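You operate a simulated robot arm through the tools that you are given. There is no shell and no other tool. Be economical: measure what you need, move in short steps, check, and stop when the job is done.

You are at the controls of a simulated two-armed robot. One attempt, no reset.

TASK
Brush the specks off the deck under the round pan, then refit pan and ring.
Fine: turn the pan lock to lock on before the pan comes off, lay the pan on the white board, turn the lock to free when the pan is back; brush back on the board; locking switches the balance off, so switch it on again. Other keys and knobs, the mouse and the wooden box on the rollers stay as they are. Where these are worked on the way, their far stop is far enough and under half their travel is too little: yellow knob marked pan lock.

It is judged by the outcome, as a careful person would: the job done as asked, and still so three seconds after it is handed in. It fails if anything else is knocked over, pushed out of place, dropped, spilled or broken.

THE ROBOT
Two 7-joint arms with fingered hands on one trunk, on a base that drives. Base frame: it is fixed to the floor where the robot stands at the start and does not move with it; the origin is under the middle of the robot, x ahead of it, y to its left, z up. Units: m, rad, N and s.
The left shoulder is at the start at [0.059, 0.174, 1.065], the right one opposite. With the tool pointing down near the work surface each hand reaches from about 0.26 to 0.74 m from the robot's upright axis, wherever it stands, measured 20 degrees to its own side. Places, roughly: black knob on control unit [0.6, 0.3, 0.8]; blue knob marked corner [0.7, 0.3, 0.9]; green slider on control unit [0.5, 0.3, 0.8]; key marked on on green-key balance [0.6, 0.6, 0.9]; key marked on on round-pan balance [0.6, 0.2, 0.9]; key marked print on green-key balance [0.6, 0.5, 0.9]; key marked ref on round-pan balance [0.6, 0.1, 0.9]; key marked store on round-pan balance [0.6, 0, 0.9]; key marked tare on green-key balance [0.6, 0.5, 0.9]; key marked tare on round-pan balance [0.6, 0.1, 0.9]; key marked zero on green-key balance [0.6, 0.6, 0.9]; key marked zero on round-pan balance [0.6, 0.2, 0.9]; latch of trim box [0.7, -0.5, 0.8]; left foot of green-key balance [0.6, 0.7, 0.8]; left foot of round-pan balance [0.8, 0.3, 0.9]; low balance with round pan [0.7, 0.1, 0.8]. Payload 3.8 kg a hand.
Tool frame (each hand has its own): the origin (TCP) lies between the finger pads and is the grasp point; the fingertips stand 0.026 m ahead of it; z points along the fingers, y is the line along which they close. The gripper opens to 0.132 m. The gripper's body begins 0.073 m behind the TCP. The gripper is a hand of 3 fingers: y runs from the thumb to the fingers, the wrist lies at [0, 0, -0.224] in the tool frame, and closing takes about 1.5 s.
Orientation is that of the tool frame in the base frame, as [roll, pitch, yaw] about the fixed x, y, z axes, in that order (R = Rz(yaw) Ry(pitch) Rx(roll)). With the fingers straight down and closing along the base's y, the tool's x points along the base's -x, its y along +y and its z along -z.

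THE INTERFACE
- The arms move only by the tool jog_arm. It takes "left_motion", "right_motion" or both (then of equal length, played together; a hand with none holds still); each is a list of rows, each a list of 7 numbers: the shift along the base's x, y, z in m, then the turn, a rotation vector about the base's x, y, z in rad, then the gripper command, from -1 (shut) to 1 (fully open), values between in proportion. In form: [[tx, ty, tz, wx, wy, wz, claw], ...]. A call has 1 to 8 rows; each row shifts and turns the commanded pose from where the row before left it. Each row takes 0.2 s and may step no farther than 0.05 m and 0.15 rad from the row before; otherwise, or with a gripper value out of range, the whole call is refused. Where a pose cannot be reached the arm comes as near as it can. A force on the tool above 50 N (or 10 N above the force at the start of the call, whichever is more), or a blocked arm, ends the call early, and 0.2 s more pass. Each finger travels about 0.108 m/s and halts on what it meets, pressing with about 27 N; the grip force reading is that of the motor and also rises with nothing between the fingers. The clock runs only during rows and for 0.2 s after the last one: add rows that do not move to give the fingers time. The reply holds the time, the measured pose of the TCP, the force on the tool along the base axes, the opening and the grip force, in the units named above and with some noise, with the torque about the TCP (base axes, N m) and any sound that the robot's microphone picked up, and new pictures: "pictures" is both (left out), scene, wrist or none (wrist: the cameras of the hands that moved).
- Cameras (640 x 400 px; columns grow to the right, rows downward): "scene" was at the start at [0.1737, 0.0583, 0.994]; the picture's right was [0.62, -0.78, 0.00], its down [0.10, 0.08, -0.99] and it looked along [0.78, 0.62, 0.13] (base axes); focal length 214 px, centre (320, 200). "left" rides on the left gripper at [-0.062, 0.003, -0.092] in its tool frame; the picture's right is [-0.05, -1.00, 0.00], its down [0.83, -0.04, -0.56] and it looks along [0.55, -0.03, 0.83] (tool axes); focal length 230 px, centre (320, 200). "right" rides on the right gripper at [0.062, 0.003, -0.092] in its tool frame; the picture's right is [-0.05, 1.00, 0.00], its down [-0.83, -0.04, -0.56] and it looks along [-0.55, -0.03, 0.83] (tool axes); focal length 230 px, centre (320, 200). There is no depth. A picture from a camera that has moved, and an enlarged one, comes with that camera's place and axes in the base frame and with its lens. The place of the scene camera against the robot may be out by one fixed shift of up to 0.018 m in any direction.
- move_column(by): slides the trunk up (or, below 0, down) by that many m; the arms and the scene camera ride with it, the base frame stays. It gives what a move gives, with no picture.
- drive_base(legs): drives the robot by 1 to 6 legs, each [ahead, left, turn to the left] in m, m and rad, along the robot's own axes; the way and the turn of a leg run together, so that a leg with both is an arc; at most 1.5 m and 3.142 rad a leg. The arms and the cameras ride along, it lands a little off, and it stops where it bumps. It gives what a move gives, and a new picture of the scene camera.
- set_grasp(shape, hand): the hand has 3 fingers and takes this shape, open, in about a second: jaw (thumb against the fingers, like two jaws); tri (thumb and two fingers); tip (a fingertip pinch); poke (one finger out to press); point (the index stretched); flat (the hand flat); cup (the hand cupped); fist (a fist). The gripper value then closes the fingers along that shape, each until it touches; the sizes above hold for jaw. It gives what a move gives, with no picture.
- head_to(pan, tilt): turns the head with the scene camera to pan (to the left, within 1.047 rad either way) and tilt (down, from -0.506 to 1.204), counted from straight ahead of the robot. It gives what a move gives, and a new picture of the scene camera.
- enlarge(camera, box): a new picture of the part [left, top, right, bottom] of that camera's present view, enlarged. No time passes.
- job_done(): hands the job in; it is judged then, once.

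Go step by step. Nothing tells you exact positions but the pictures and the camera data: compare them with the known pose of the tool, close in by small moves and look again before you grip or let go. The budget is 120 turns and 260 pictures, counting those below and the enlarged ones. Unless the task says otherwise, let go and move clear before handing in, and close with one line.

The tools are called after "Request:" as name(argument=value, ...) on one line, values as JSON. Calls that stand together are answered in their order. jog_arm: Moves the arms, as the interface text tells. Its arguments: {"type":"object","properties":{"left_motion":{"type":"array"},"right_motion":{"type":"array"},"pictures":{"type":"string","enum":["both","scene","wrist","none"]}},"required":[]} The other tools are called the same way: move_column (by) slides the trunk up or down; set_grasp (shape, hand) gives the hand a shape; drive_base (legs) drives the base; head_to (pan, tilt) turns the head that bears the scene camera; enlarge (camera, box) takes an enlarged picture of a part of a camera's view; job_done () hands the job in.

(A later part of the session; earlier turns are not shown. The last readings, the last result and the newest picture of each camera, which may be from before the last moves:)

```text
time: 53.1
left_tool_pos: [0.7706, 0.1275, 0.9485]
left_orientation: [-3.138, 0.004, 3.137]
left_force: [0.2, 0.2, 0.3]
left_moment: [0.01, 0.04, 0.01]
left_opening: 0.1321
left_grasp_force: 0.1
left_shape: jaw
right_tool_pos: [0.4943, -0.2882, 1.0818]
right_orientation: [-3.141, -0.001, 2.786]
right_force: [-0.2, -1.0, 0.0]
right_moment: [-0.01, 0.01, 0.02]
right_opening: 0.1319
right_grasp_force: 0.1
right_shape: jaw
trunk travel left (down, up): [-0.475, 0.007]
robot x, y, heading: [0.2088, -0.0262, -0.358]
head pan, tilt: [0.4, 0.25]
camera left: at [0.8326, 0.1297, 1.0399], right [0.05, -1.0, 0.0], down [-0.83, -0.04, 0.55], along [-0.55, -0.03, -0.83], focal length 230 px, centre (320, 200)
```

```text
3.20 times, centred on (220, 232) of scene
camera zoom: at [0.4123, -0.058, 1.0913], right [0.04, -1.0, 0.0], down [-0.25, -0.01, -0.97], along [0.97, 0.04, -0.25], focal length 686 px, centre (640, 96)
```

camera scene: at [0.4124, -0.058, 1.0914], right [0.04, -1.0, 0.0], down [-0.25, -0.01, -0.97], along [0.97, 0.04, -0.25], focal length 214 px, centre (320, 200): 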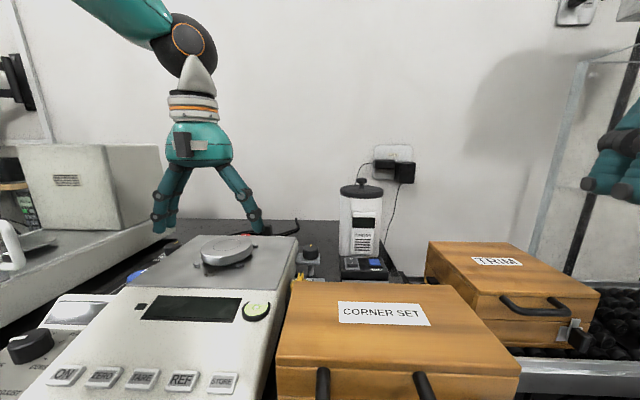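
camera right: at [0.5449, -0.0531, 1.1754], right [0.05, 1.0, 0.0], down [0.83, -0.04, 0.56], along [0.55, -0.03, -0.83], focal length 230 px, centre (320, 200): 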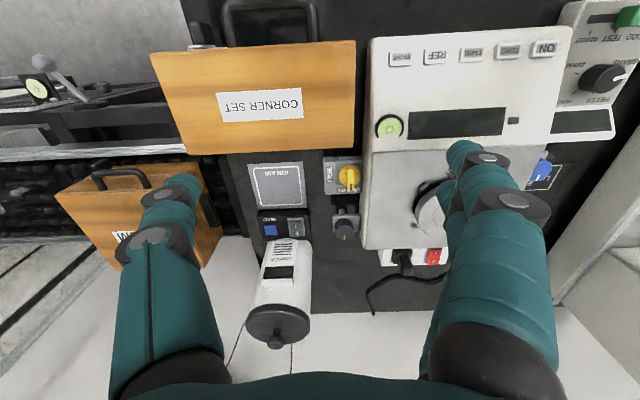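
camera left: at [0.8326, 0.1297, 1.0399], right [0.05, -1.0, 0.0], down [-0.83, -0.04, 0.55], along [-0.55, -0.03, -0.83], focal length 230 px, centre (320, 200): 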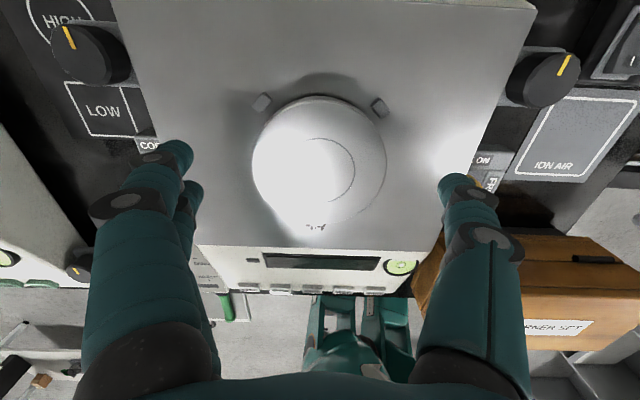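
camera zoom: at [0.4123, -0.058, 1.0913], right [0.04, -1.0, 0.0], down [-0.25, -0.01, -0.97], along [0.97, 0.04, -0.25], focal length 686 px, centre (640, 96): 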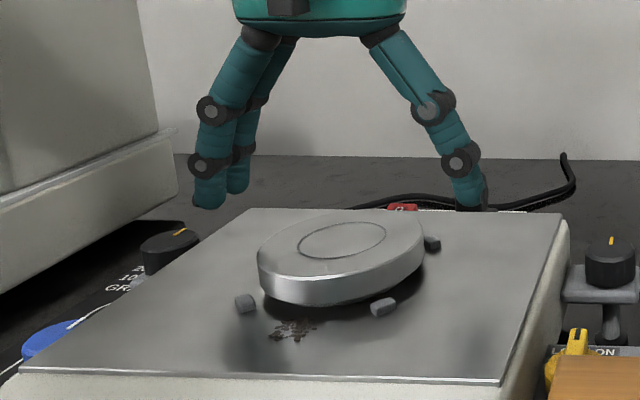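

The pan is now centred under the TCP. Descending to z ≈ 0.926 and checking fingertip clearance to the deck.

Request:
jog_arm(left_motion=[[0, 0, -0.012, 0, 0, 0, 1], [0, 0, -0.01, 0, 0, 0, 1], [0, 0, 0, 0, 0, 0, 1]], pictures="none")

Request:
enlarge(camera="scene", box=[140, 190, 300, 290])

```text
time: 53.9
left_tool_pos: [0.7652, 0.13, 0.9299]
left_orientation: [-3.139, 0.006, 3.137]
left_force: [-0.4, -0.5, 0.3]
left_moment: [-0.02, -0.01, -0.01]
left_opening: 0.132
left_grasp_force: 0.1
left_shape: jaw
left hand out of reach, approached as far as the arm can: row 2
right_tool_pos: [0.4944, -0.289, 1.0823]
right_orientation: [3.141, -0.001, 2.786]
right_force: [-0.6, 0.2, -0.6]
right_moment: [0.0, -0.03, -0.02]
right_opening: 0.1322
right_grasp_force: 0.1
right_shape: jaw
trunk travel left (down, up): [-0.475, 0.007]
robot x, y, heading: [0.205, -0.0319, -0.356]
head pan, tilt: [0.4, 0.25]
```

```text
4.00 times, centred on (220, 240) of scene
camera zoom: at [0.4124, -0.058, 1.0913], right [0.04, -1.0, 0.0], down [-0.25, -0.01, -0.97], along [0.97, 0.04, -0.25], focal length 858 px, centre (720, 40)
```

zoom: 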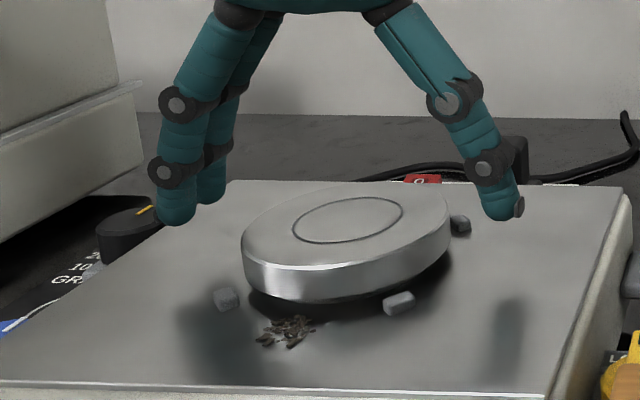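

The arm hits some joint limit again. I test whether a small yaw frees it.

Request:
jog_arm(left_motion=[[0.0, 0, 0.006, 0, 0, -0.12, 1], [0.005, -0.002, 0, 0, 0, -0.12, 1], [0, 0, -0.01, 0, 0, 0, 1], [0, 0, 0, 0, 0, 0, 1]], pictures="none")

```text
time: 54.9
left_tool_pos: [0.7667, 0.1318, 0.9286]
left_orientation: [-3.14, 0.003, 2.897]
left_force: [-0.2, 0.0, -0.1]
left_moment: [0.0, 0.02, -0.03]
left_opening: 0.132
left_grasp_force: 0.1
left_shape: jaw
left hand out of reach, approached as far as the arm can: row 3
right_tool_pos: [0.4942, -0.2888, 1.0818]
right_orientation: [-3.141, 0.0, 2.786]
right_force: [0.1, -0.4, -0.6]
right_moment: [0.0, 0.02, -0.02]
right_opening: 0.132
right_grasp_force: 0.0
right_shape: jaw
trunk travel left (down, up): [-0.475, 0.007]
robot x, y, heading: [0.2062, -0.0281, -0.357]
head pan, tilt: [0.4, 0.25]
```

Yaw doesn't matter; more room above the shoulder line should help, so I raise the hand 6 cm and lower the trunk the same amount.

Request:
jog_arm(left_motion=[[0, 0, 0.03, 0, 0, 0.12, 1], [0, 0, 0.03, 0, 0, 0.12, 1], [0, 0, 0, 0, 0, 0, 1]], pictures="none")

Request:
move_column(by=-0.05)

Request:
jog_arm(left_motion=[[0, 0, 0, 0, 0, 0, 1], [0, 0, 0, 0, 0, 0, 1]], pictures="wrist")

```text
time: 55.7
left_tool_pos: [0.7653, 0.1305, 0.9891]
left_orientation: [-3.14, 0.002, 3.138]
left_force: [-0.1, -0.6, -0.5]
left_moment: [0.02, 0.05, 0.02]
left_opening: 0.1321
left_grasp_force: 0.1
left_shape: jaw
right_tool_pos: [0.495, -0.2885, 1.0825]
right_orientation: [3.142, 0.001, 2.786]
right_force: [0.7, 0.0, 0.3]
right_moment: [0.03, 0.03, 0.0]
right_opening: 0.1323
right_grasp_force: 0.0
right_shape: jaw
trunk travel left (down, up): [-0.475, 0.007]
robot x, y, heading: [0.2051, -0.0319, -0.357]
head pan, tilt: [0.4, 0.25]
```

```text
time: 56.6
left_tool_pos: [0.7653, 0.1321, 0.9387]
left_orientation: [-3.141, 0.004, 3.137]
left_force: [-0.3, -0.1, 0.8]
left_moment: [0.0, -0.01, 0.01]
left_opening: 0.1321
left_grasp_force: 0.1
left_shape: jaw
right_tool_pos: [0.4941, -0.289, 1.0321]
right_orientation: [-3.141, 0.004, 2.786]
right_force: [-0.1, 0.8, -0.7]
right_moment: [-0.04, -0.06, -0.03]
right_opening: 0.132
right_grasp_force: 0.0
right_shape: jaw
trunk travel left (down, up): [-0.425, 0.057]
robot x, y, heading: [0.2058, -0.0278, -0.357]
head pan, tilt: [0.4, 0.25]
```

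```text
time: 57.2
left_tool_pos: [0.766, 0.1323, 0.9394]
left_orientation: [-3.14, 0.003, 3.137]
left_force: [-0.2, 0.0, 0.3]
left_moment: [0.01, 0.02, -0.01]
left_opening: 0.1322
left_grasp_force: 0.0
left_shape: jaw
right_tool_pos: [0.4945, -0.2888, 1.0317]
right_orientation: [-3.141, 0.001, 2.786]
right_force: [-0.2, -0.4, 0.7]
right_moment: [0.0, 0.02, 0.03]
right_opening: 0.1321
right_grasp_force: 0.0
right_shape: jaw
trunk travel left (down, up): [-0.425, 0.057]
robot x, y, heading: [0.2044, -0.0297, -0.355]
head pan, tilt: [0.4, 0.25]
camera left: at [0.828, 0.1347, 1.0308], right [0.05, -1.0, 0.0], down [-0.83, -0.04, 0.55], along [-0.55, -0.03, -0.83], focal length 230 px, centre (320, 200)
```

left: 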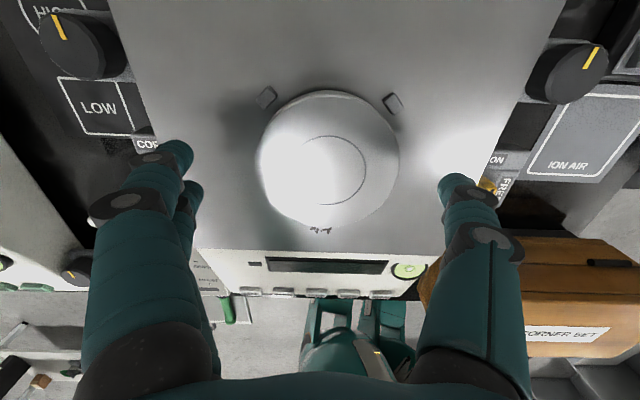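

Request:
jog_arm(left_motion=[[0.006, -0.005, 0, 0, 0, 0, 1], [0, 0, -0.01, 0, 0, 0, 1], [0, 0, 0, 0, 0, 0, 1]], pictures="wrist")

Request:
enlarge(camera="scene", box=[120, 150, 320, 275])

```text
time: 58.0
left_tool_pos: [0.7715, 0.1273, 0.9301]
left_orientation: [-3.138, 0.004, 3.137]
left_force: [0.0, 0.8, 0.0]
left_moment: [0.02, 0.01, -0.02]
left_opening: 0.1321
left_grasp_force: 0.1
left_shape: jaw
right_tool_pos: [0.4945, -0.2883, 1.0324]
right_orientation: [3.14, 0.0, 2.785]
right_force: [0.0, 0.1, 0.3]
right_moment: [0.03, -0.01, -0.01]
right_opening: 0.1322
right_grasp_force: 0.1
right_shape: jaw
trunk travel left (down, up): [-0.425, 0.057]
robot x, y, heading: [0.2064, -0.0312, -0.353]
head pan, tilt: [0.4, 0.25]
camera left: at [0.8333, 0.1296, 1.0208], right [0.05, -1.0, 0.0], down [-0.83, -0.04, 0.55], along [-0.55, -0.03, -0.83], focal length 230 px, centre (320, 200)
```

left: 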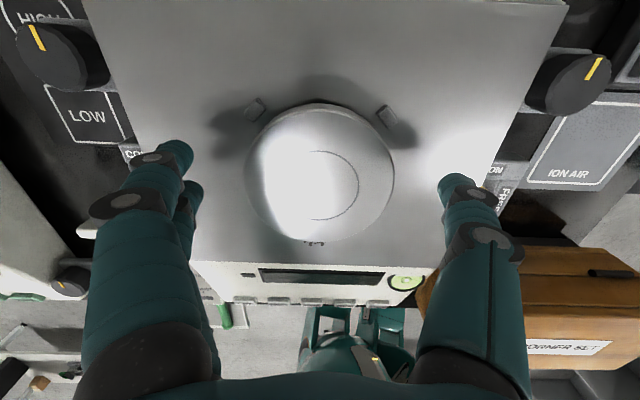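

```text
3.20 times, centred on (220, 212) of scene
camera zoom: at [0.4072, -0.0561, 1.0215], right [0.04, -1.0, 0.0], down [-0.25, -0.01, -0.97], along [0.97, 0.04, -0.25], focal length 686 px, centre (640, 160)
```

zoom: 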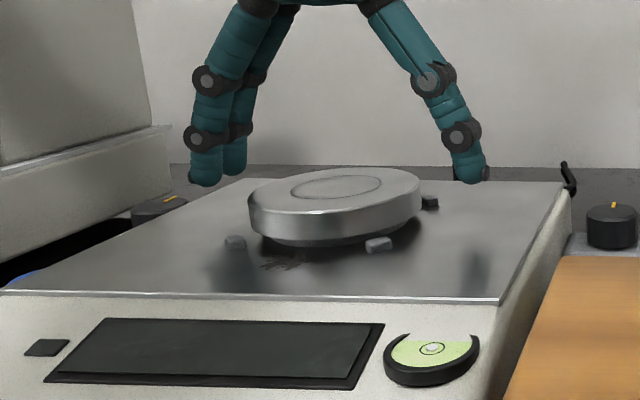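

Aligned. Lower a few mm and close partially to just wider than the pan, and look.

Request:
jog_arm(left_motion=[[0.002, 0, -0.004, 0, 0, 0, 1], [0, 0, 0, 0, 0, 0, 0.5], [0, 0, 0, 0, 0, 0, 0.5], [0, 0, 0, 0, 0, 0, 0.5]], pictures="none")

Request:
enlarge(camera="scene", box=[160, 160, 320, 260])

Request:
enlarge(camera="left", box=[160, 80, 480, 280])

```text
time: 59.0
left_tool_pos: [0.7725, 0.1271, 0.9254]
left_orientation: [-3.14, 0.003, 3.137]
left_force: [0.1, 0.6, 0.3]
left_moment: [0.0, 0.03, -0.04]
left_opening: 0.0992
left_grasp_force: 0.1
left_shape: jaw
right_tool_pos: [0.4946, -0.2893, 1.0312]
right_orientation: [-3.14, 0.001, 2.785]
right_force: [0.6, -0.4, -0.3]
right_moment: [-0.03, -0.05, 0.01]
right_opening: 0.132
right_grasp_force: 0.0
right_shape: jaw
trunk travel left (down, up): [-0.425, 0.057]
robot x, y, heading: [0.2059, -0.0302, -0.357]
head pan, tilt: [0.4, 0.25]
```

```text
4.00 times, centred on (240, 210) of scene
camera zoom: at [0.4073, -0.0561, 1.0215], right [0.04, -1.0, 0.0], down [-0.25, -0.01, -0.97], along [0.97, 0.04, -0.25], focal length 858 px, centre (640, 160)
```

zoom: 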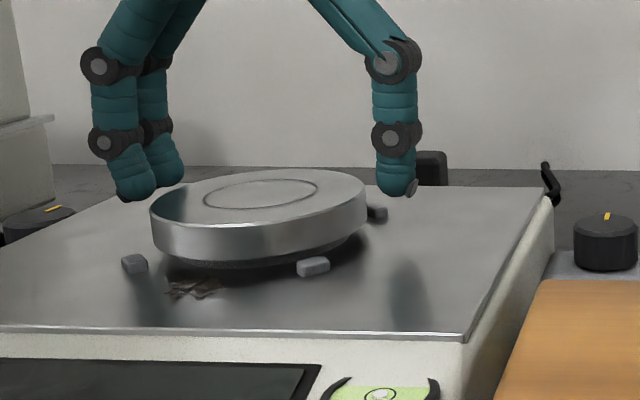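

```text
2.00 times, centred on (320, 180) of left
camera zoom: at [0.835, 0.1292, 1.0169], right [0.05, -1.0, 0.0], down [-0.83, -0.04, 0.55], along [-0.55, -0.03, -0.83], focal length 460 px, centre (320, 240)
```

zoom: 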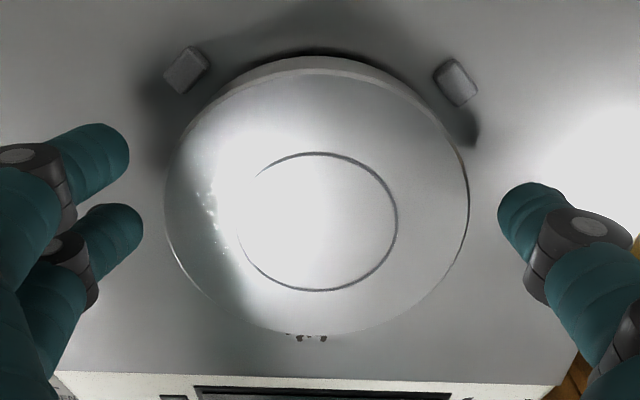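

The fingertips are only at the pan's top level; lowering 9 mm more, then close.

Request:
jog_arm(left_motion=[[-0.001, 0, -0.005, 0, 0, 0, 0.5], [0, 0, -0.004, 0, 0, 0, 0.5], [0, 0, 0, 0, 0, 0, 0.5]], pictures="none")

Request:
enlarge(camera="scene", box=[160, 160, 320, 260])

```text
time: 59.8
left_tool_pos: [0.7736, 0.1285, 0.9171]
left_orientation: [-3.14, 0.005, 3.137]
left_force: [0.2, 0.1, -0.2]
left_moment: [-0.01, 0.01, 0.0]
left_opening: 0.0993
left_grasp_force: 0.0
left_shape: jaw
right_tool_pos: [0.4948, -0.2885, 1.032]
right_orientation: [3.141, 0.0, 2.786]
right_force: [-0.5, 0.0, -0.2]
right_moment: [-0.01, 0.02, 0.02]
right_opening: 0.1321
right_grasp_force: 0.0
right_shape: jaw
trunk travel left (down, up): [-0.425, 0.057]
robot x, y, heading: [0.2044, -0.0283, -0.354]
head pan, tilt: [0.4, 0.25]
```

```text
4.00 times, centred on (240, 210) of scene
camera zoom: at [0.4072, -0.0561, 1.0215], right [0.04, -1.0, 0.0], down [-0.25, -0.01, -0.97], along [0.97, 0.04, -0.25], focal length 858 px, centre (640, 160)
```

zoom: 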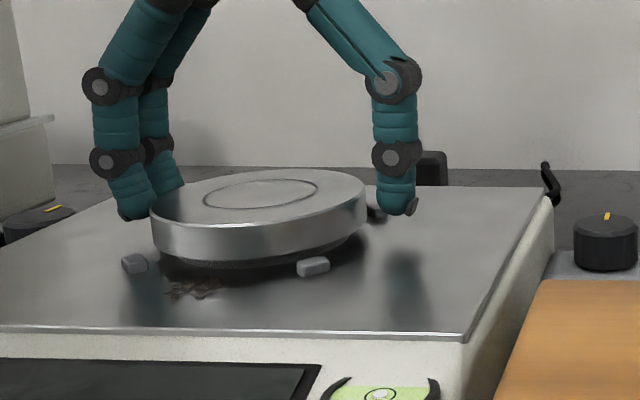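

Fingertips now span the rim. Closing to grip.

Request:
jog_arm(left_motion=[[0, 0, -0.002, 0, 0, 0, 0.35], [0, 0, 0, 0, 0, 0, 0.2], [0, 0, 0, 0, 0, 0, -0.3], [0, 0, 0, 0, 0, 0, -1], [0, 0, 0, 0, 0, 0, -1], [0, 0, 0, 0, 0, 0, -1]], pictures="none")

Request:
enlarge(camera="scene", box=[160, 160, 320, 260])

Request:
enlarge(camera="left", box=[160, 80, 480, 280])

```text
time: 61.2
left_tool_pos: [0.7721, 0.1283, 0.915]
left_orientation: [-3.139, 0.004, 3.137]
left_force: [0.0, 0.9, -0.2]
left_moment: [0.01, 0.0, -0.01]
left_opening: 0.0795
left_grasp_force: 26.6
left_shape: jaw
right_tool_pos: [0.495, -0.2873, 1.0306]
right_orientation: [-3.141, 0.0, 2.786]
right_force: [0.2, 0.2, 0.1]
right_moment: [0.01, 0.01, 0.03]
right_opening: 0.1322
right_grasp_force: 0.0
right_shape: jaw
trunk travel left (down, up): [-0.425, 0.057]
robot x, y, heading: [0.2101, -0.0274, -0.356]
head pan, tilt: [0.4, 0.25]
```

```text
4.00 times, centred on (240, 210) of scene
camera zoom: at [0.4073, -0.0561, 1.0215], right [0.04, -1.0, 0.0], down [-0.25, -0.01, -0.97], along [0.97, 0.04, -0.25], focal length 858 px, centre (640, 160)
```

zoom: 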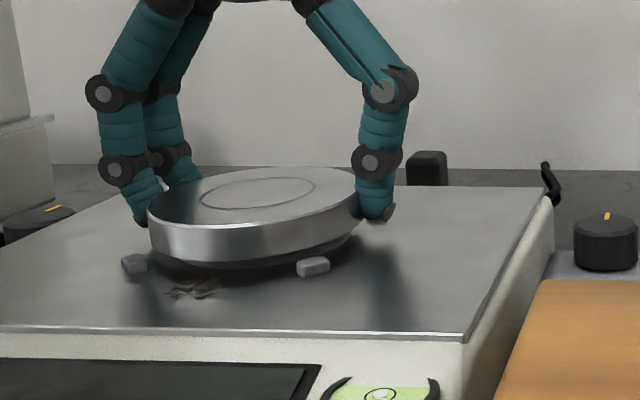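

```text
2.00 times, centred on (320, 180) of left
camera zoom: at [0.8344, 0.1296, 1.0058], right [0.05, -1.0, 0.0], down [-0.83, -0.04, 0.55], along [-0.55, -0.03, -0.83], focal length 460 px, centre (320, 240)
```

zoom: 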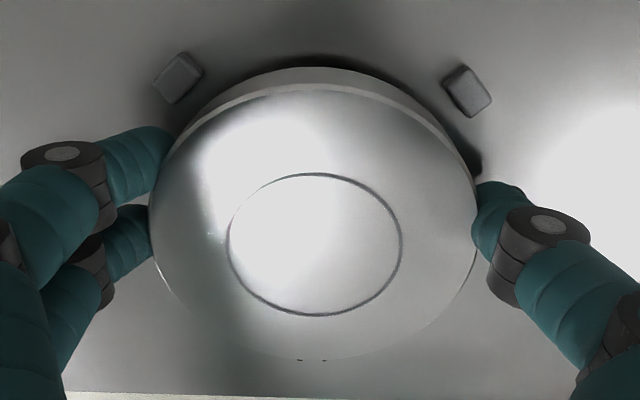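

Pan gripped (26.6 N). Lifting slowly straight up.

Request:
jog_arm(left_motion=[[0, 0, 0.01, 0, 0, 0, -1], [0, 0, 0.015, 0, 0, 0, -1], [0, 0, 0.02, 0, 0, 0, -1], [0, 0, 0.02, 0, 0, 0, -1], [0, 0, 0.02, 0, 0, 0, -1], [0, 0, 0, 0, 0, 0, -1]], pictures="both")

Request:
enlarge(camera="scene", box=[120, 130, 320, 255])

```text
time: 62.6
left_tool_pos: [0.7727, 0.1274, 1.0001]
left_orientation: [-3.14, 0.002, 3.136]
left_force: [0.7, -0.7, -1.7]
left_moment: [0.02, 0.05, 0.03]
left_opening: 0.0796
left_grasp_force: 26.9
left_shape: jaw
right_tool_pos: [0.4954, -0.2888, 1.0324]
right_orientation: [-3.141, 0.0, 2.787]
right_force: [-0.2, 0.1, 0.5]
right_moment: [-0.03, 0.04, 0.01]
right_opening: 0.1318
right_grasp_force: 0.1
right_shape: jaw
trunk travel left (down, up): [-0.425, 0.057]
robot x, y, heading: [0.2019, -0.0305, -0.352]
head pan, tilt: [0.4, 0.25]
camera scene: at [0.4075, -0.0561, 1.0214], right [0.04, -1.0, 0.0], down [-0.25, -0.01, -0.97], along [0.97, 0.04, -0.25], focal length 214 px, centre (320, 200)
camera left: at [0.8348, 0.1295, 1.0913], right [0.05, -1.0, 0.0], down [-0.83, -0.04, 0.55], along [-0.55, -0.03, -0.83], focal length 230 px, centre (320, 200)
```

scene: 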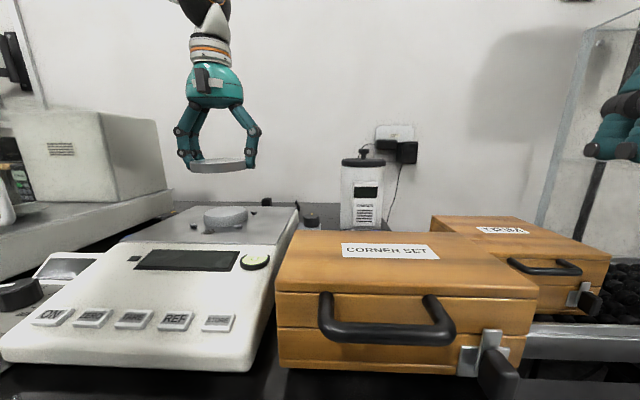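
left: 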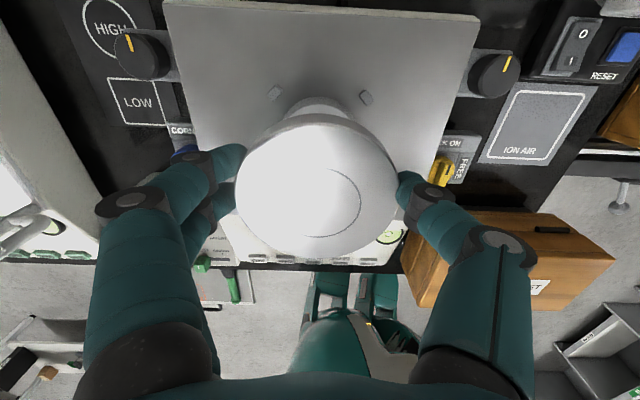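

```text
3.20 times, centred on (220, 192) of scene
camera zoom: at [0.4075, -0.0561, 1.0214], right [0.04, -1.0, 0.0], down [-0.25, -0.01, -0.97], along [0.97, 0.04, -0.25], focal length 686 px, centre (640, 224)
```

zoom: 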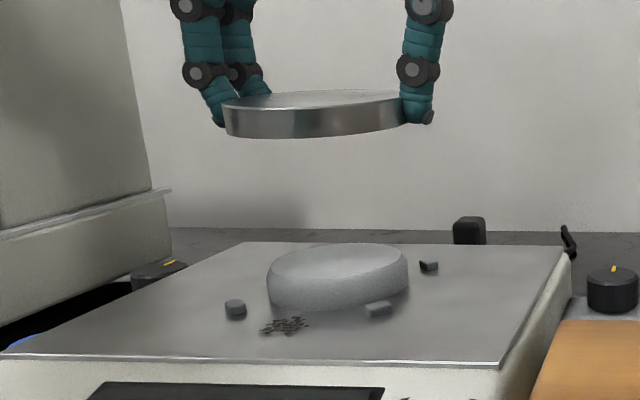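

The pan lifted cleanly off a grey hub; specks lie in front of it. I'll back off and turn back, carrying the pan at height, to reach the board at left.

Request:
drive_base(legs=[[-0.198, -0.042, 0], [0, 0, 0.356]])

Request:
head_to(pan=0.95, tilt=0.75)

```text
time: 65.3
left_tool_pos: [0.4808, 0.3477, 1.0005]
left_orientation: [-3.139, 0.003, -2.786]
left_force: [0.0, 0.1, -0.9]
left_moment: [0.01, -0.03, -0.01]
left_opening: 0.0796
left_grasp_force: 27.1
left_shape: jaw
right_tool_pos: [0.3671, -0.1406, 1.0317]
right_orientation: [-3.14, 0.001, -3.139]
right_force: [0.5, -0.1, 0.3]
right_moment: [0.0, 0.01, 0.0]
right_opening: 0.1319
right_grasp_force: 0.1
right_shape: jaw
trunk travel left (down, up): [-0.425, 0.057]
robot x, y, heading: [0.004, 0.0029, 0.003]
head pan, tilt: [0.4, 0.25]
camera scene: at [0.2056, 0.0432, 1.0215], right [0.39, -0.92, 0.0], down [-0.23, -0.1, -0.97], along [0.89, 0.38, -0.25], focal length 214 px, centre (320, 200)
```

scene: 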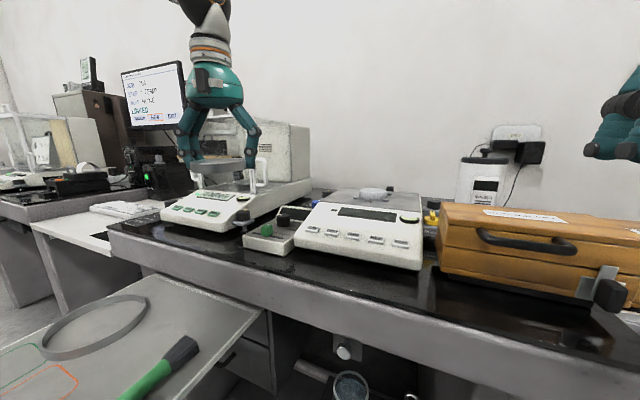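

```text
time: 66.3
left_tool_pos: [0.4806, 0.3472, 1.0005]
left_orientation: [-3.139, 0.001, -2.789]
left_force: [0.6, -0.1, -1.5]
left_moment: [0.0, 0.01, -0.01]
left_opening: 0.0796
left_grasp_force: 26.6
left_shape: jaw
right_tool_pos: [0.3658, -0.1395, 1.0312]
right_orientation: [3.139, 0.0, -3.139]
right_force: [0.0, -0.8, -0.4]
right_moment: [0.03, -0.01, 0.02]
right_opening: 0.1321
right_grasp_force: 0.1
right_shape: jaw
trunk travel left (down, up): [-0.425, 0.057]
robot x, y, heading: [0.0044, 0.0033, 0.004]
head pan, tilt: [0.949, 0.75]
camera scene: at [0.1679, 0.0741, 0.9764], right [0.81, -0.58, 0.0], down [-0.4, -0.56, -0.73], along [0.42, 0.6, -0.68], focal length 214 px, centre (320, 200)
```

scene: 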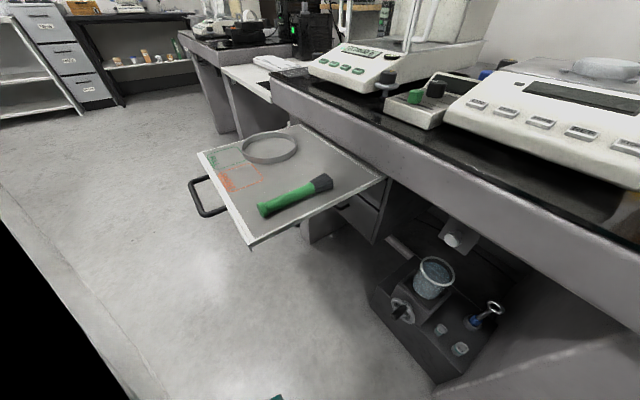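

Now move the pan over the free space between brush and ring (about [0.345, 0.412]) while yawing the hand so the grip axis lies along x.

Request:
jog_arm(left_motion=[[-0.018, 0.008, 0, 0, 0, 0.15, -1], [-0.018, 0.008, 0, 0, 0, 0.15, -1], [-0.018, 0.008, 0, 0, 0, 0.15, -1], [-0.018, 0.008, 0, 0, 0, 0.15, -1], [-0.018, 0.008, 0, 0, 0, 0.15, -1], [-0.018, 0.008, 0, 0, 0, 0.15, -1], [-0.018, 0.008, 0, 0, 0, 0.15, -1], [-0.009, 0.008, 0, 0, 0, 0.15, -1]], pictures="none")

Request:
jog_arm(left_motion=[[0, 0, -0.04, 0, 0, 0, -1], [0, 0, -0.04, 0, 0, 0, -1], [0, 0, -0.04, 0, 0, 0, -1], [0, 0, 0, 0, 0, 0, -1]], pictures="both")

```text
time: 68.1
left_tool_pos: [0.3453, 0.4133, 1.0011]
left_orientation: [-3.139, 0.001, -1.585]
left_force: [0.0, -0.6, -1.4]
left_moment: [0.02, 0.0, 0.03]
left_opening: 0.0794
left_grasp_force: 26.8
left_shape: jaw
right_tool_pos: [0.3675, -0.1389, 1.0328]
right_orientation: [3.141, -0.001, -3.137]
right_force: [0.0, -0.5, 0.6]
right_moment: [-0.01, -0.01, 0.0]
right_opening: 0.1319
right_grasp_force: 0.0
right_shape: jaw
trunk travel left (down, up): [-0.425, 0.057]
robot x, y, heading: [-0.0002, 0.0057, 0.005]
head pan, tilt: [0.949, 0.75]
```

```text
time: 69.1
left_tool_pos: [0.3464, 0.4099, 0.882]
left_orientation: [-3.14, 0.003, -1.588]
left_force: [-0.1, 0.3, -0.6]
left_moment: [0.01, -0.01, -0.04]
left_opening: 0.0794
left_grasp_force: 27.3
left_shape: jaw
right_tool_pos: [0.3674, -0.1407, 1.0313]
right_orientation: [-3.141, 0.0, -3.137]
right_force: [0.8, 0.1, -0.3]
right_moment: [0.02, 0.01, -0.03]
right_opening: 0.132
right_grasp_force: 0.1
right_shape: jaw
trunk travel left (down, up): [-0.425, 0.057]
robot x, y, heading: [0.0032, 0.0021, 0.009]
head pan, tilt: [0.949, 0.75]
camera scene: at [0.1676, 0.0736, 0.9765], right [0.82, -0.58, 0.0], down [-0.4, -0.56, -0.73], along [0.42, 0.6, -0.68], focal length 214 px, centre (320, 200)
camera left: at [0.3447, 0.4712, 0.9725], right [1.0, 0.04, 0.0], down [0.03, -0.83, 0.55], along [0.02, -0.55, -0.83], focal length 230 px, centre (320, 200)
```

scene: 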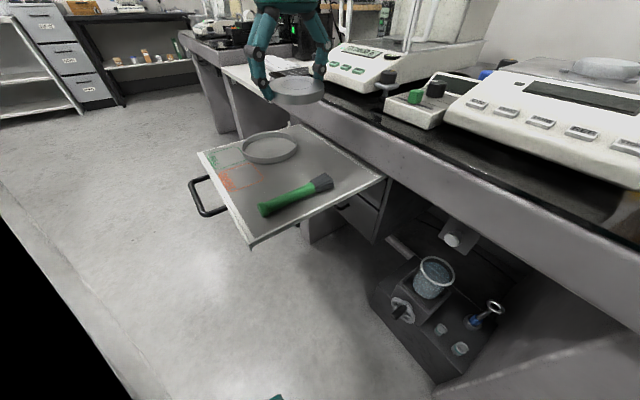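
left: 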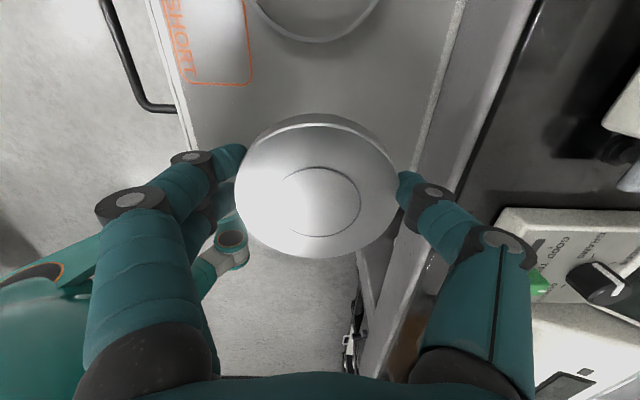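

Board geometry is confirmed from the wrist view (ring edge at y≈0.478). I shift +6 mm in y and descend to just above the board.

Request:
jog_arm(left_motion=[[0, 0.006, -0.04, 0, 0, 0, -1], [0, 0, -0.04, 0, 0, 0, -1], [0, 0, -0.04, 0, 0, 0, -1], [0, 0, -0.01, 0, 0, 0, -1], [0, 0, 0, 0, 0, 0, -1]], pictures="both")

Request:
enlarge(camera="scene", box=[180, 90, 380, 215])

```text
time: 70.3
left_tool_pos: [0.3463, 0.4179, 0.75]
left_orientation: [-3.139, 0.003, -1.589]
left_force: [0.3, -0.5, -1.5]
left_moment: [0.01, 0.02, -0.01]
left_opening: 0.0793
left_grasp_force: 27.0
left_shape: jaw
right_tool_pos: [0.3661, -0.1406, 1.0324]
right_orientation: [-3.142, 0.0, -3.138]
right_force: [-0.5, 0.8, 0.1]
right_moment: [-0.01, 0.04, 0.0]
right_opening: 0.1324
right_grasp_force: 0.1
right_shape: jaw
trunk travel left (down, up): [-0.425, 0.057]
robot x, y, heading: [0.0043, -0.0024, 0.003]
head pan, tilt: [0.949, 0.75]
camera scene: at [0.1678, 0.0742, 0.9764], right [0.82, -0.58, 0.0], down [-0.4, -0.56, -0.73], along [0.42, 0.6, -0.68], focal length 214 px, centre (320, 200)
camera left: at [0.3441, 0.4784, 0.841], right [1.0, 0.04, 0.0], down [0.03, -0.83, 0.55], along [0.02, -0.55, -0.83], focal length 230 px, centre (320, 200)
```

scene: 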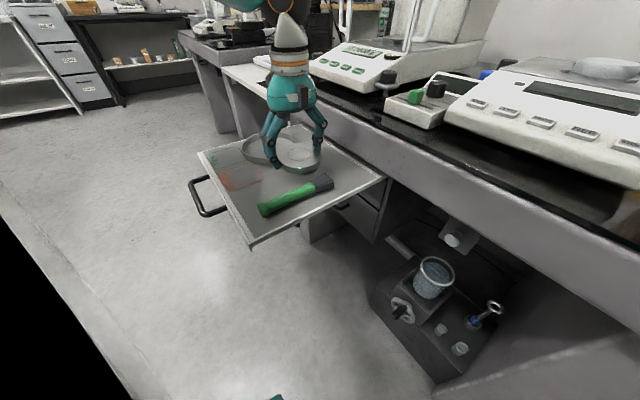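
left: 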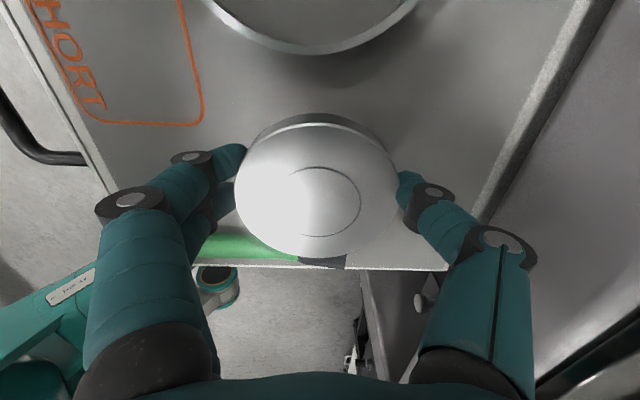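

```text
3.20 times, centred on (280, 152) of scene
camera zoom: at [0.1678, 0.0742, 0.9764], right [0.82, -0.58, 0.0], down [-0.4, -0.56, -0.73], along [0.42, 0.6, -0.68], focal length 686 px, centre (448, 352)
```

zoom: 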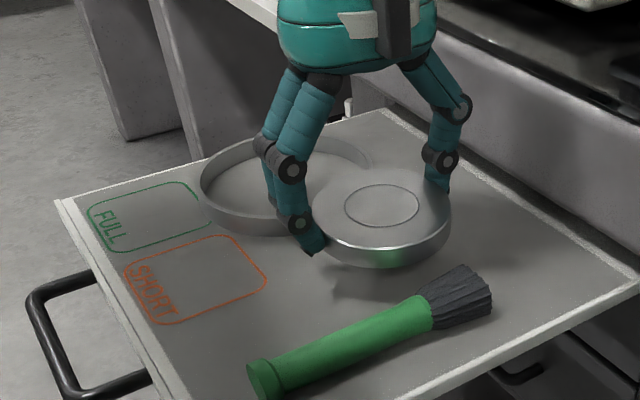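

Ring gap ~15 mm and brush gap ~6 mm, so I nudge +4 mm in y and creep down to contact.

Request:
jog_arm(left_motion=[[0, 0.004, -0.01, 0, 0, 0, -1], [0, 0, -0.008, 0, 0, 0, -1], [0, 0, -0.004, 0, 0, 0, -1], [0, 0, 0, 0, 0, 0, -1]], pictures="none")

Request:
enlarge(camera="scene", box=[220, 110, 380, 210])

```text
time: 71.3
left_tool_pos: [0.3466, 0.4219, 0.7282]
left_orientation: [-3.14, 0.002, -1.586]
left_force: [0.4, -0.1, -2.2]
left_moment: [0.06, 0.0, -0.02]
left_opening: 0.0793
left_grasp_force: 27.2
left_shape: jaw
right_tool_pos: [0.3658, -0.1397, 1.0321]
right_orientation: [-3.141, 0.0, -3.137]
right_force: [0.4, 0.0, -0.2]
right_moment: [0.02, 0.06, -0.01]
right_opening: 0.1321
right_grasp_force: 0.2
right_shape: jaw
trunk travel left (down, up): [-0.425, 0.057]
robot x, y, heading: [0.0051, -0.0036, 0.003]
head pan, tilt: [0.949, 0.75]
```

```text
4.00 times, centred on (300, 160) of scene
camera zoom: at [0.1678, 0.0741, 0.9764], right [0.82, -0.58, 0.0], down [-0.4, -0.56, -0.73], along [0.42, 0.6, -0.68], focal length 858 px, centre (400, 360)
```

zoom: 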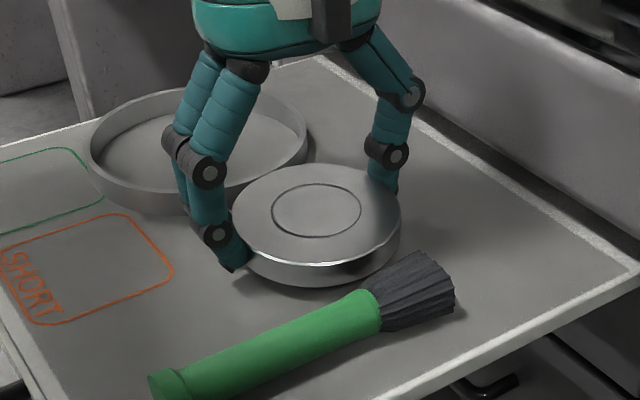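

Nearly touching; creeping down a few more millimetres, watching the z force.

Request:
jog_arm(left_motion=[[0, 0, -0.002, 0, 0, 0, -1], [0, 0, -0.002, 0, 0, 0, -1], [0, 0, -0.002, 0, 0, 0, -1], [0, 0, 0, 0, 0, 0, -1]], pictures="none")

Request:
enlarge(camera="scene", box=[240, 110, 360, 185])

```text
time: 72.3
left_tool_pos: [0.3457, 0.4204, 0.7218]
left_orientation: [-3.142, 0.004, -1.589]
left_force: [-0.4, -0.7, -2.3]
left_moment: [0.02, -0.02, 0.02]
left_opening: 0.0795
left_grasp_force: 26.5
left_shape: jaw
right_tool_pos: [0.3666, -0.1402, 1.0322]
right_orientation: [3.141, 0.0, -3.138]
right_force: [-0.1, -0.7, 0.6]
right_moment: [-0.01, 0.02, -0.03]
right_opening: 0.132
right_grasp_force: 0.0
right_shape: jaw
trunk travel left (down, up): [-0.425, 0.057]
robot x, y, heading: [0.0079, -0.0014, 0.004]
head pan, tilt: [0.949, 0.75]
```

```text
5.33 times, centred on (300, 148) of scene
camera zoom: at [0.1678, 0.0741, 0.9764], right [0.82, -0.58, 0.0], down [-0.4, -0.56, -0.73], along [0.42, 0.6, -0.68], focal length 1144 px, centre (427, 480)
```

zoom: 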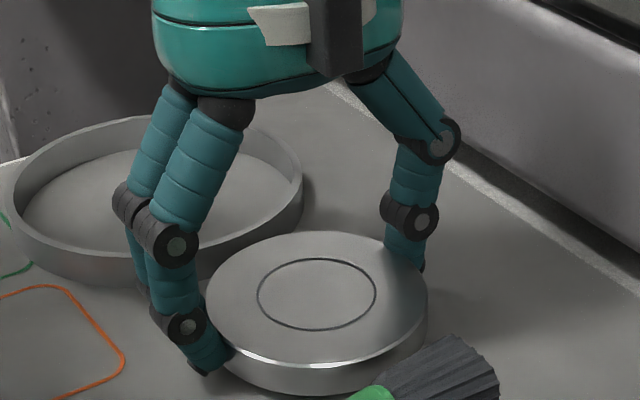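

Request:
jog_arm(left_motion=[[0, 0, -0.002, 0, 0, 0, -1], [0, 0, -0.002, 0, 0, 0, -1], [0, 0, -0.002, 0, 0, 0, -1], [0, 0, 0, 0, 0, 0, -1]], pictures="none")

```text
time: 73.3
left_tool_pos: [0.3452, 0.4208, 0.7166]
left_orientation: [-3.141, 0.002, -1.589]
left_force: [-1.6, 0.2, 4.3]
left_moment: [0.03, 0.29, -0.03]
left_opening: 0.0792
left_grasp_force: 27.1
left_shape: jaw
right_tool_pos: [0.3684, -0.1397, 1.0327]
right_orientation: [3.14, 0.002, -3.137]
right_force: [-0.3, 0.1, 0.1]
right_moment: [0.0, -0.02, -0.02]
right_opening: 0.1318
right_grasp_force: 0.1
right_shape: jaw
trunk travel left (down, up): [-0.425, 0.057]
robot x, y, heading: [0.0046, 0.0009, 0.005]
head pan, tilt: [0.949, 0.75]
```

Contact felt. Opening gently and lifting straight up.

Request:
jog_arm(left_motion=[[0, 0, 0.001, 0, 0, 0, 0.3], [0, 0, 0, 0, 0, 0, 0.55], [0, 0, 0, 0, 0, 0, 0.55], [0, 0, 0.02, 0, 0, 0, 0.6], [0, 0, 0.04, 0, 0, 0, 0.6], [0, 0, 0.04, 0, 0, 0, 1], [0, 0, 0.04, 0, 0, 0, 1]], pictures="both")

Request:
enlarge(camera="scene", box=[180, 100, 380, 225])

```text
time: 74.9
left_tool_pos: [0.3461, 0.419, 0.8583]
left_orientation: [-3.141, 0.003, -1.587]
left_force: [0.5, -0.3, 0.3]
left_moment: [0.05, 0.02, 0.01]
left_opening: 0.1318
left_grasp_force: 0.0
left_shape: jaw
right_tool_pos: [0.3667, -0.1419, 1.0325]
right_orientation: [3.14, 0.0, -3.139]
right_force: [0.5, -0.3, 0.4]
right_moment: [0.0, 0.03, -0.01]
right_opening: 0.1321
right_grasp_force: 0.1
right_shape: jaw
trunk travel left (down, up): [-0.425, 0.057]
robot x, y, heading: [0.0058, -0.0036, 0.004]
head pan, tilt: [0.949, 0.75]
camera scene: at [0.1676, 0.073, 0.9765], right [0.82, -0.58, 0.0], down [-0.4, -0.56, -0.73], along [0.42, 0.6, -0.68], focal length 214 px, centre (320, 200)
camera left: at [0.3444, 0.4797, 0.9484], right [1.0, 0.03, 0.0], down [0.03, -0.83, 0.55], along [0.02, -0.55, -0.83], focal length 230 px, centre (320, 200)
```

scene: 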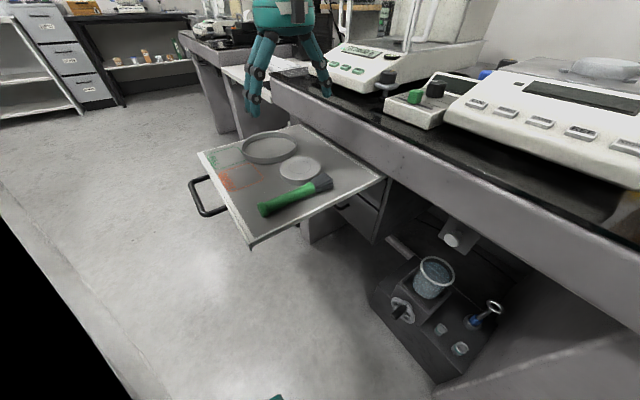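
left: 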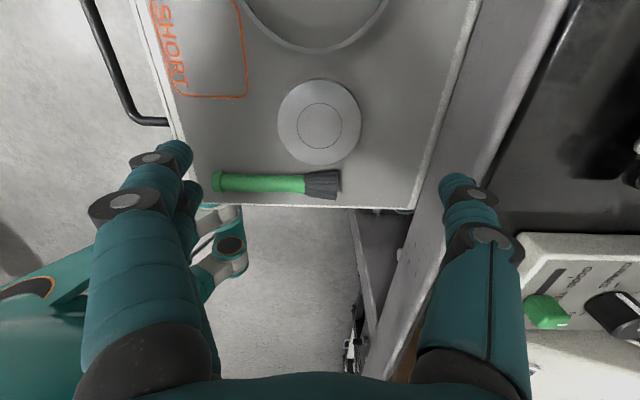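

```text
3.20 times, centred on (280, 162) of scene
camera zoom: at [0.1676, 0.073, 0.9765], right [0.82, -0.58, 0.0], down [-0.4, -0.56, -0.73], along [0.42, 0.6, -0.68], focal length 686 px, centre (448, 320)
```

zoom: 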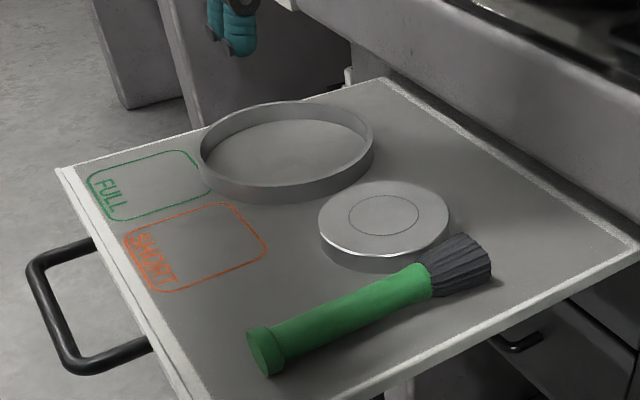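

Pan is safely on the board. Next the brush: handle runs x 0.22–0.33 at y≈0.343, bristles to 0.373. I yaw the left hand back and position it above the handle at x≈0.263.

Request:
jog_arm(left_motion=[[-0.01, -0.01, 0.01, 0, 0, -0.145, 1], [-0.01, -0.01, 0, 0, 0, -0.145, 1], [-0.01, -0.01, 0, 0, 0, -0.145, 1], [-0.01, -0.01, 0, 0, 0, -0.145, 1], [-0.01, -0.01, 0, 0, 0, -0.145, 1], [-0.01, -0.01, 0, 0, 0, -0.145, 1], [-0.01, -0.008, 0, 0, 0, -0.145, 1], [-0.013, -0.008, 0, 0, 0, -0.145, 1]], pictures="none")

Request:
jog_arm(left_motion=[[0, 0, 0, 0, 0, -0.135, 0.2], [0, 0, 0, 0, 0, -0.135, 0.2], [0, 0, -0.03, 0, 0, -0.124, 0.2], [0, 0, -0.03, 0, 0, 0, 0.2], [0, 0, 0, 0, 0, 0, 0.2]], pictures="both")

Request:
enlarge(camera="scene", box=[180, 100, 380, 225])

```text
time: 76.7
left_tool_pos: [0.2704, 0.3456, 0.8662]
left_orientation: [3.141, 0.0, -2.752]
left_force: [-0.2, -0.6, 0.1]
left_moment: [0.03, 0.0, 0.01]
left_opening: 0.1316
left_grasp_force: 0.1
left_shape: jaw
left hand out of reach, approached as far as the arm can: row 8
right_tool_pos: [0.3676, -0.1423, 1.0307]
right_orientation: [3.14, 0.001, -3.137]
right_force: [0.2, -0.3, 0.0]
right_moment: [0.01, -0.01, 0.0]
right_opening: 0.1322
right_grasp_force: 0.0
right_shape: jaw
trunk travel left (down, up): [-0.425, 0.057]
robot x, y, heading: [0.0052, 0.0037, 0.0]
head pan, tilt: [0.949, 0.75]
```

```text
time: 77.9
left_tool_pos: [0.2733, 0.3483, 0.805]
left_orientation: [-3.14, 0.003, -3.14]
left_force: [-0.7, 1.0, -0.3]
left_moment: [0.0, -0.01, -0.01]
left_opening: 0.0794
left_grasp_force: 0.1
left_shape: jaw
right_tool_pos: [0.366, -0.1406, 1.0323]
right_orientation: [3.141, 0.0, -3.138]
right_force: [0.3, 0.6, -0.1]
right_moment: [0.0, 0.01, 0.0]
right_opening: 0.1319
right_grasp_force: 0.0
right_shape: jaw
trunk travel left (down, up): [-0.425, 0.057]
robot x, y, heading: [0.0073, 0.0037, 0.007]
head pan, tilt: [0.949, 0.75]
camera scene: at [0.1677, 0.0737, 0.9765], right [0.82, -0.58, 0.0], down [-0.4, -0.56, -0.73], along [0.42, 0.6, -0.68], focal length 214 px, centre (320, 200)
camera left: at [0.3348, 0.3504, 0.8959], right [0.05, -1.0, 0.0], down [-0.83, -0.04, 0.55], along [-0.55, -0.03, -0.83], focal length 230 px, centre (320, 200)
```

scene: 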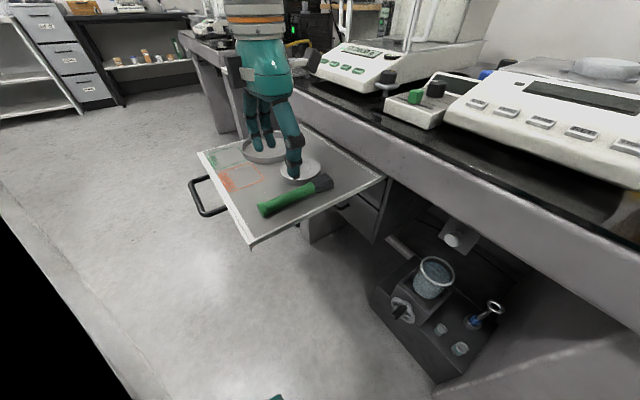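
left: 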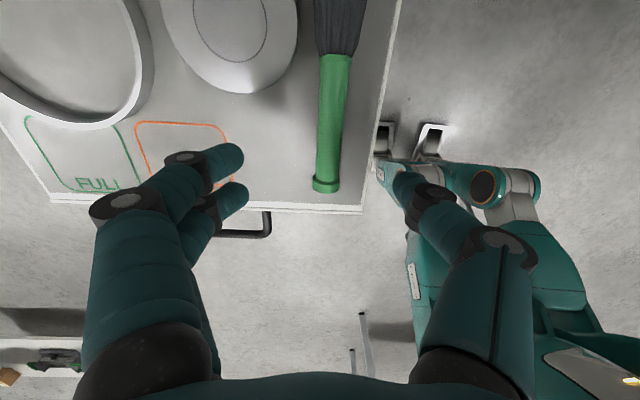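

```text
3.20 times, centred on (280, 162) of scene
camera zoom: at [0.1677, 0.0737, 0.9765], right [0.82, -0.58, 0.0], down [-0.4, -0.56, -0.73], along [0.42, 0.6, -0.68], focal length 686 px, centre (448, 320)
```

zoom: 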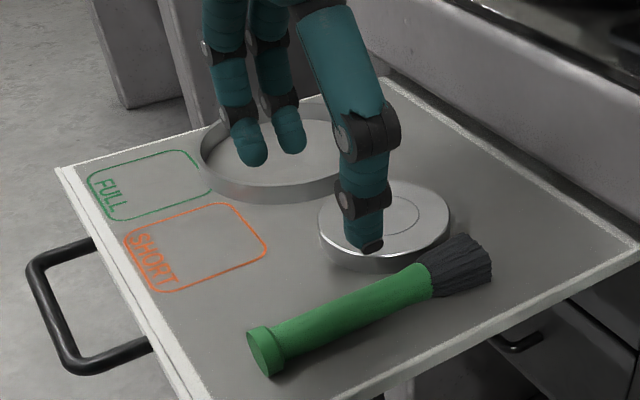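

The handle is ~8 mm to the -y side of the TCP. I shift and descend.

Request:
jog_arm(left_motion=[[-0.003, -0.008, -0.02, 0, 0, 0, 0.2], [0, 0, -0.03, 0, 0, 0, 0.2], [0, 0, -0.02, 0, 0, 0, 0.2], [0, 0, 0, 0, 0, 0, 0.2]], pictures="wrist")

Request:
enlarge(camera="scene", box=[220, 130, 380, 230])

```text
time: 78.9
left_tool_pos: [0.27, 0.3389, 0.7329]
left_orientation: [-3.14, 0.003, 3.141]
left_force: [0.7, -0.1, -0.2]
left_moment: [-0.03, -0.03, -0.05]
left_opening: 0.0797
left_grasp_force: 0.1
left_shape: jaw
right_tool_pos: [0.3677, -0.1406, 1.0322]
right_orientation: [-3.141, 0.0, -3.138]
right_force: [0.3, 0.0, -0.1]
right_moment: [0.01, 0.02, -0.01]
right_opening: 0.132
right_grasp_force: 0.0
right_shape: jaw
trunk travel left (down, up): [-0.425, 0.057]
robot x, y, heading: [0.0006, 0.003, 0.004]
head pan, tilt: [0.949, 0.75]
camera left: at [0.3311, 0.3415, 0.8259], right [0.05, -1.0, 0.0], down [-0.83, -0.04, 0.55], along [-0.55, -0.03, -0.83], focal length 230 px, centre (320, 200)
```

left: 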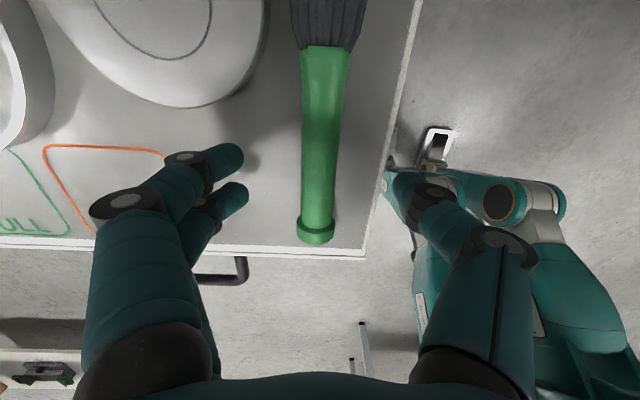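

```text
4.00 times, centred on (300, 180) of scene
camera zoom: at [0.1676, 0.074, 0.9764], right [0.82, -0.58, 0.0], down [-0.4, -0.56, -0.73], along [0.42, 0.6, -0.68], focal length 858 px, centre (400, 280)
```

zoom: 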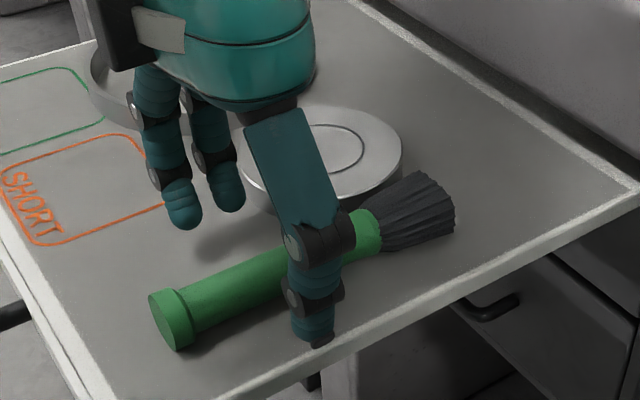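

Handle is centred. Lowering 11 mm and closing.

Request:
jog_arm(left_motion=[[0, 0, -0.006, 0, 0, 0, 0.2], [0, 0, -0.005, 0, 0, 0, 0.2], [0, 0, 0, 0, 0, 0, -0.3], [0, 0, 0, 0, 0, 0, -1], [0, 0, 0, 0, 0, 0, -1], [0, 0, 0, 0, 0, 0, -1]], pictures="wrist")

Request:
enlarge(camera="scene", box=[220, 130, 380, 230])

```text
time: 80.3
left_tool_pos: [0.2689, 0.3398, 0.7235]
left_orientation: [-3.14, 0.004, -3.141]
left_force: [-0.7, 0.1, 0.0]
left_moment: [-0.03, 0.04, 0.02]
left_opening: 0.0154
left_grasp_force: 26.9
left_shape: jaw
right_tool_pos: [0.3668, -0.1409, 1.0322]
right_orientation: [-3.141, 0.001, -3.138]
right_force: [0.3, -0.7, -0.6]
right_moment: [0.0, 0.02, 0.02]
right_opening: 0.132
right_grasp_force: 0.1
right_shape: jaw
trunk travel left (down, up): [-0.425, 0.057]
robot x, y, heading: [0.0047, 0.0019, 0.005]
head pan, tilt: [0.949, 0.75]
camera left: at [0.3306, 0.3423, 0.8146], right [0.05, -1.0, 0.0], down [-0.83, -0.04, 0.55], along [-0.55, -0.03, -0.83], focal length 230 px, centre (320, 200)
```

left: 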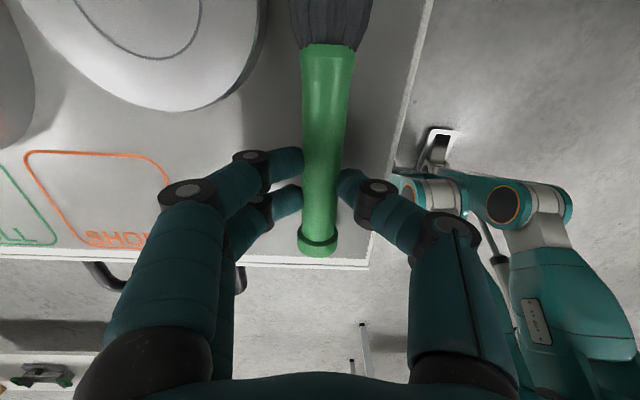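

```text
4.00 times, centred on (300, 180) of scene
camera zoom: at [0.1678, 0.0741, 0.9764], right [0.82, -0.58, 0.0], down [-0.4, -0.56, -0.73], along [0.42, 0.6, -0.68], focal length 858 px, centre (400, 280)
```

zoom: 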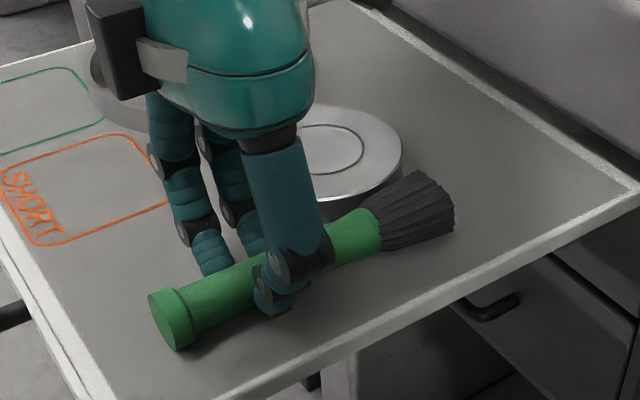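

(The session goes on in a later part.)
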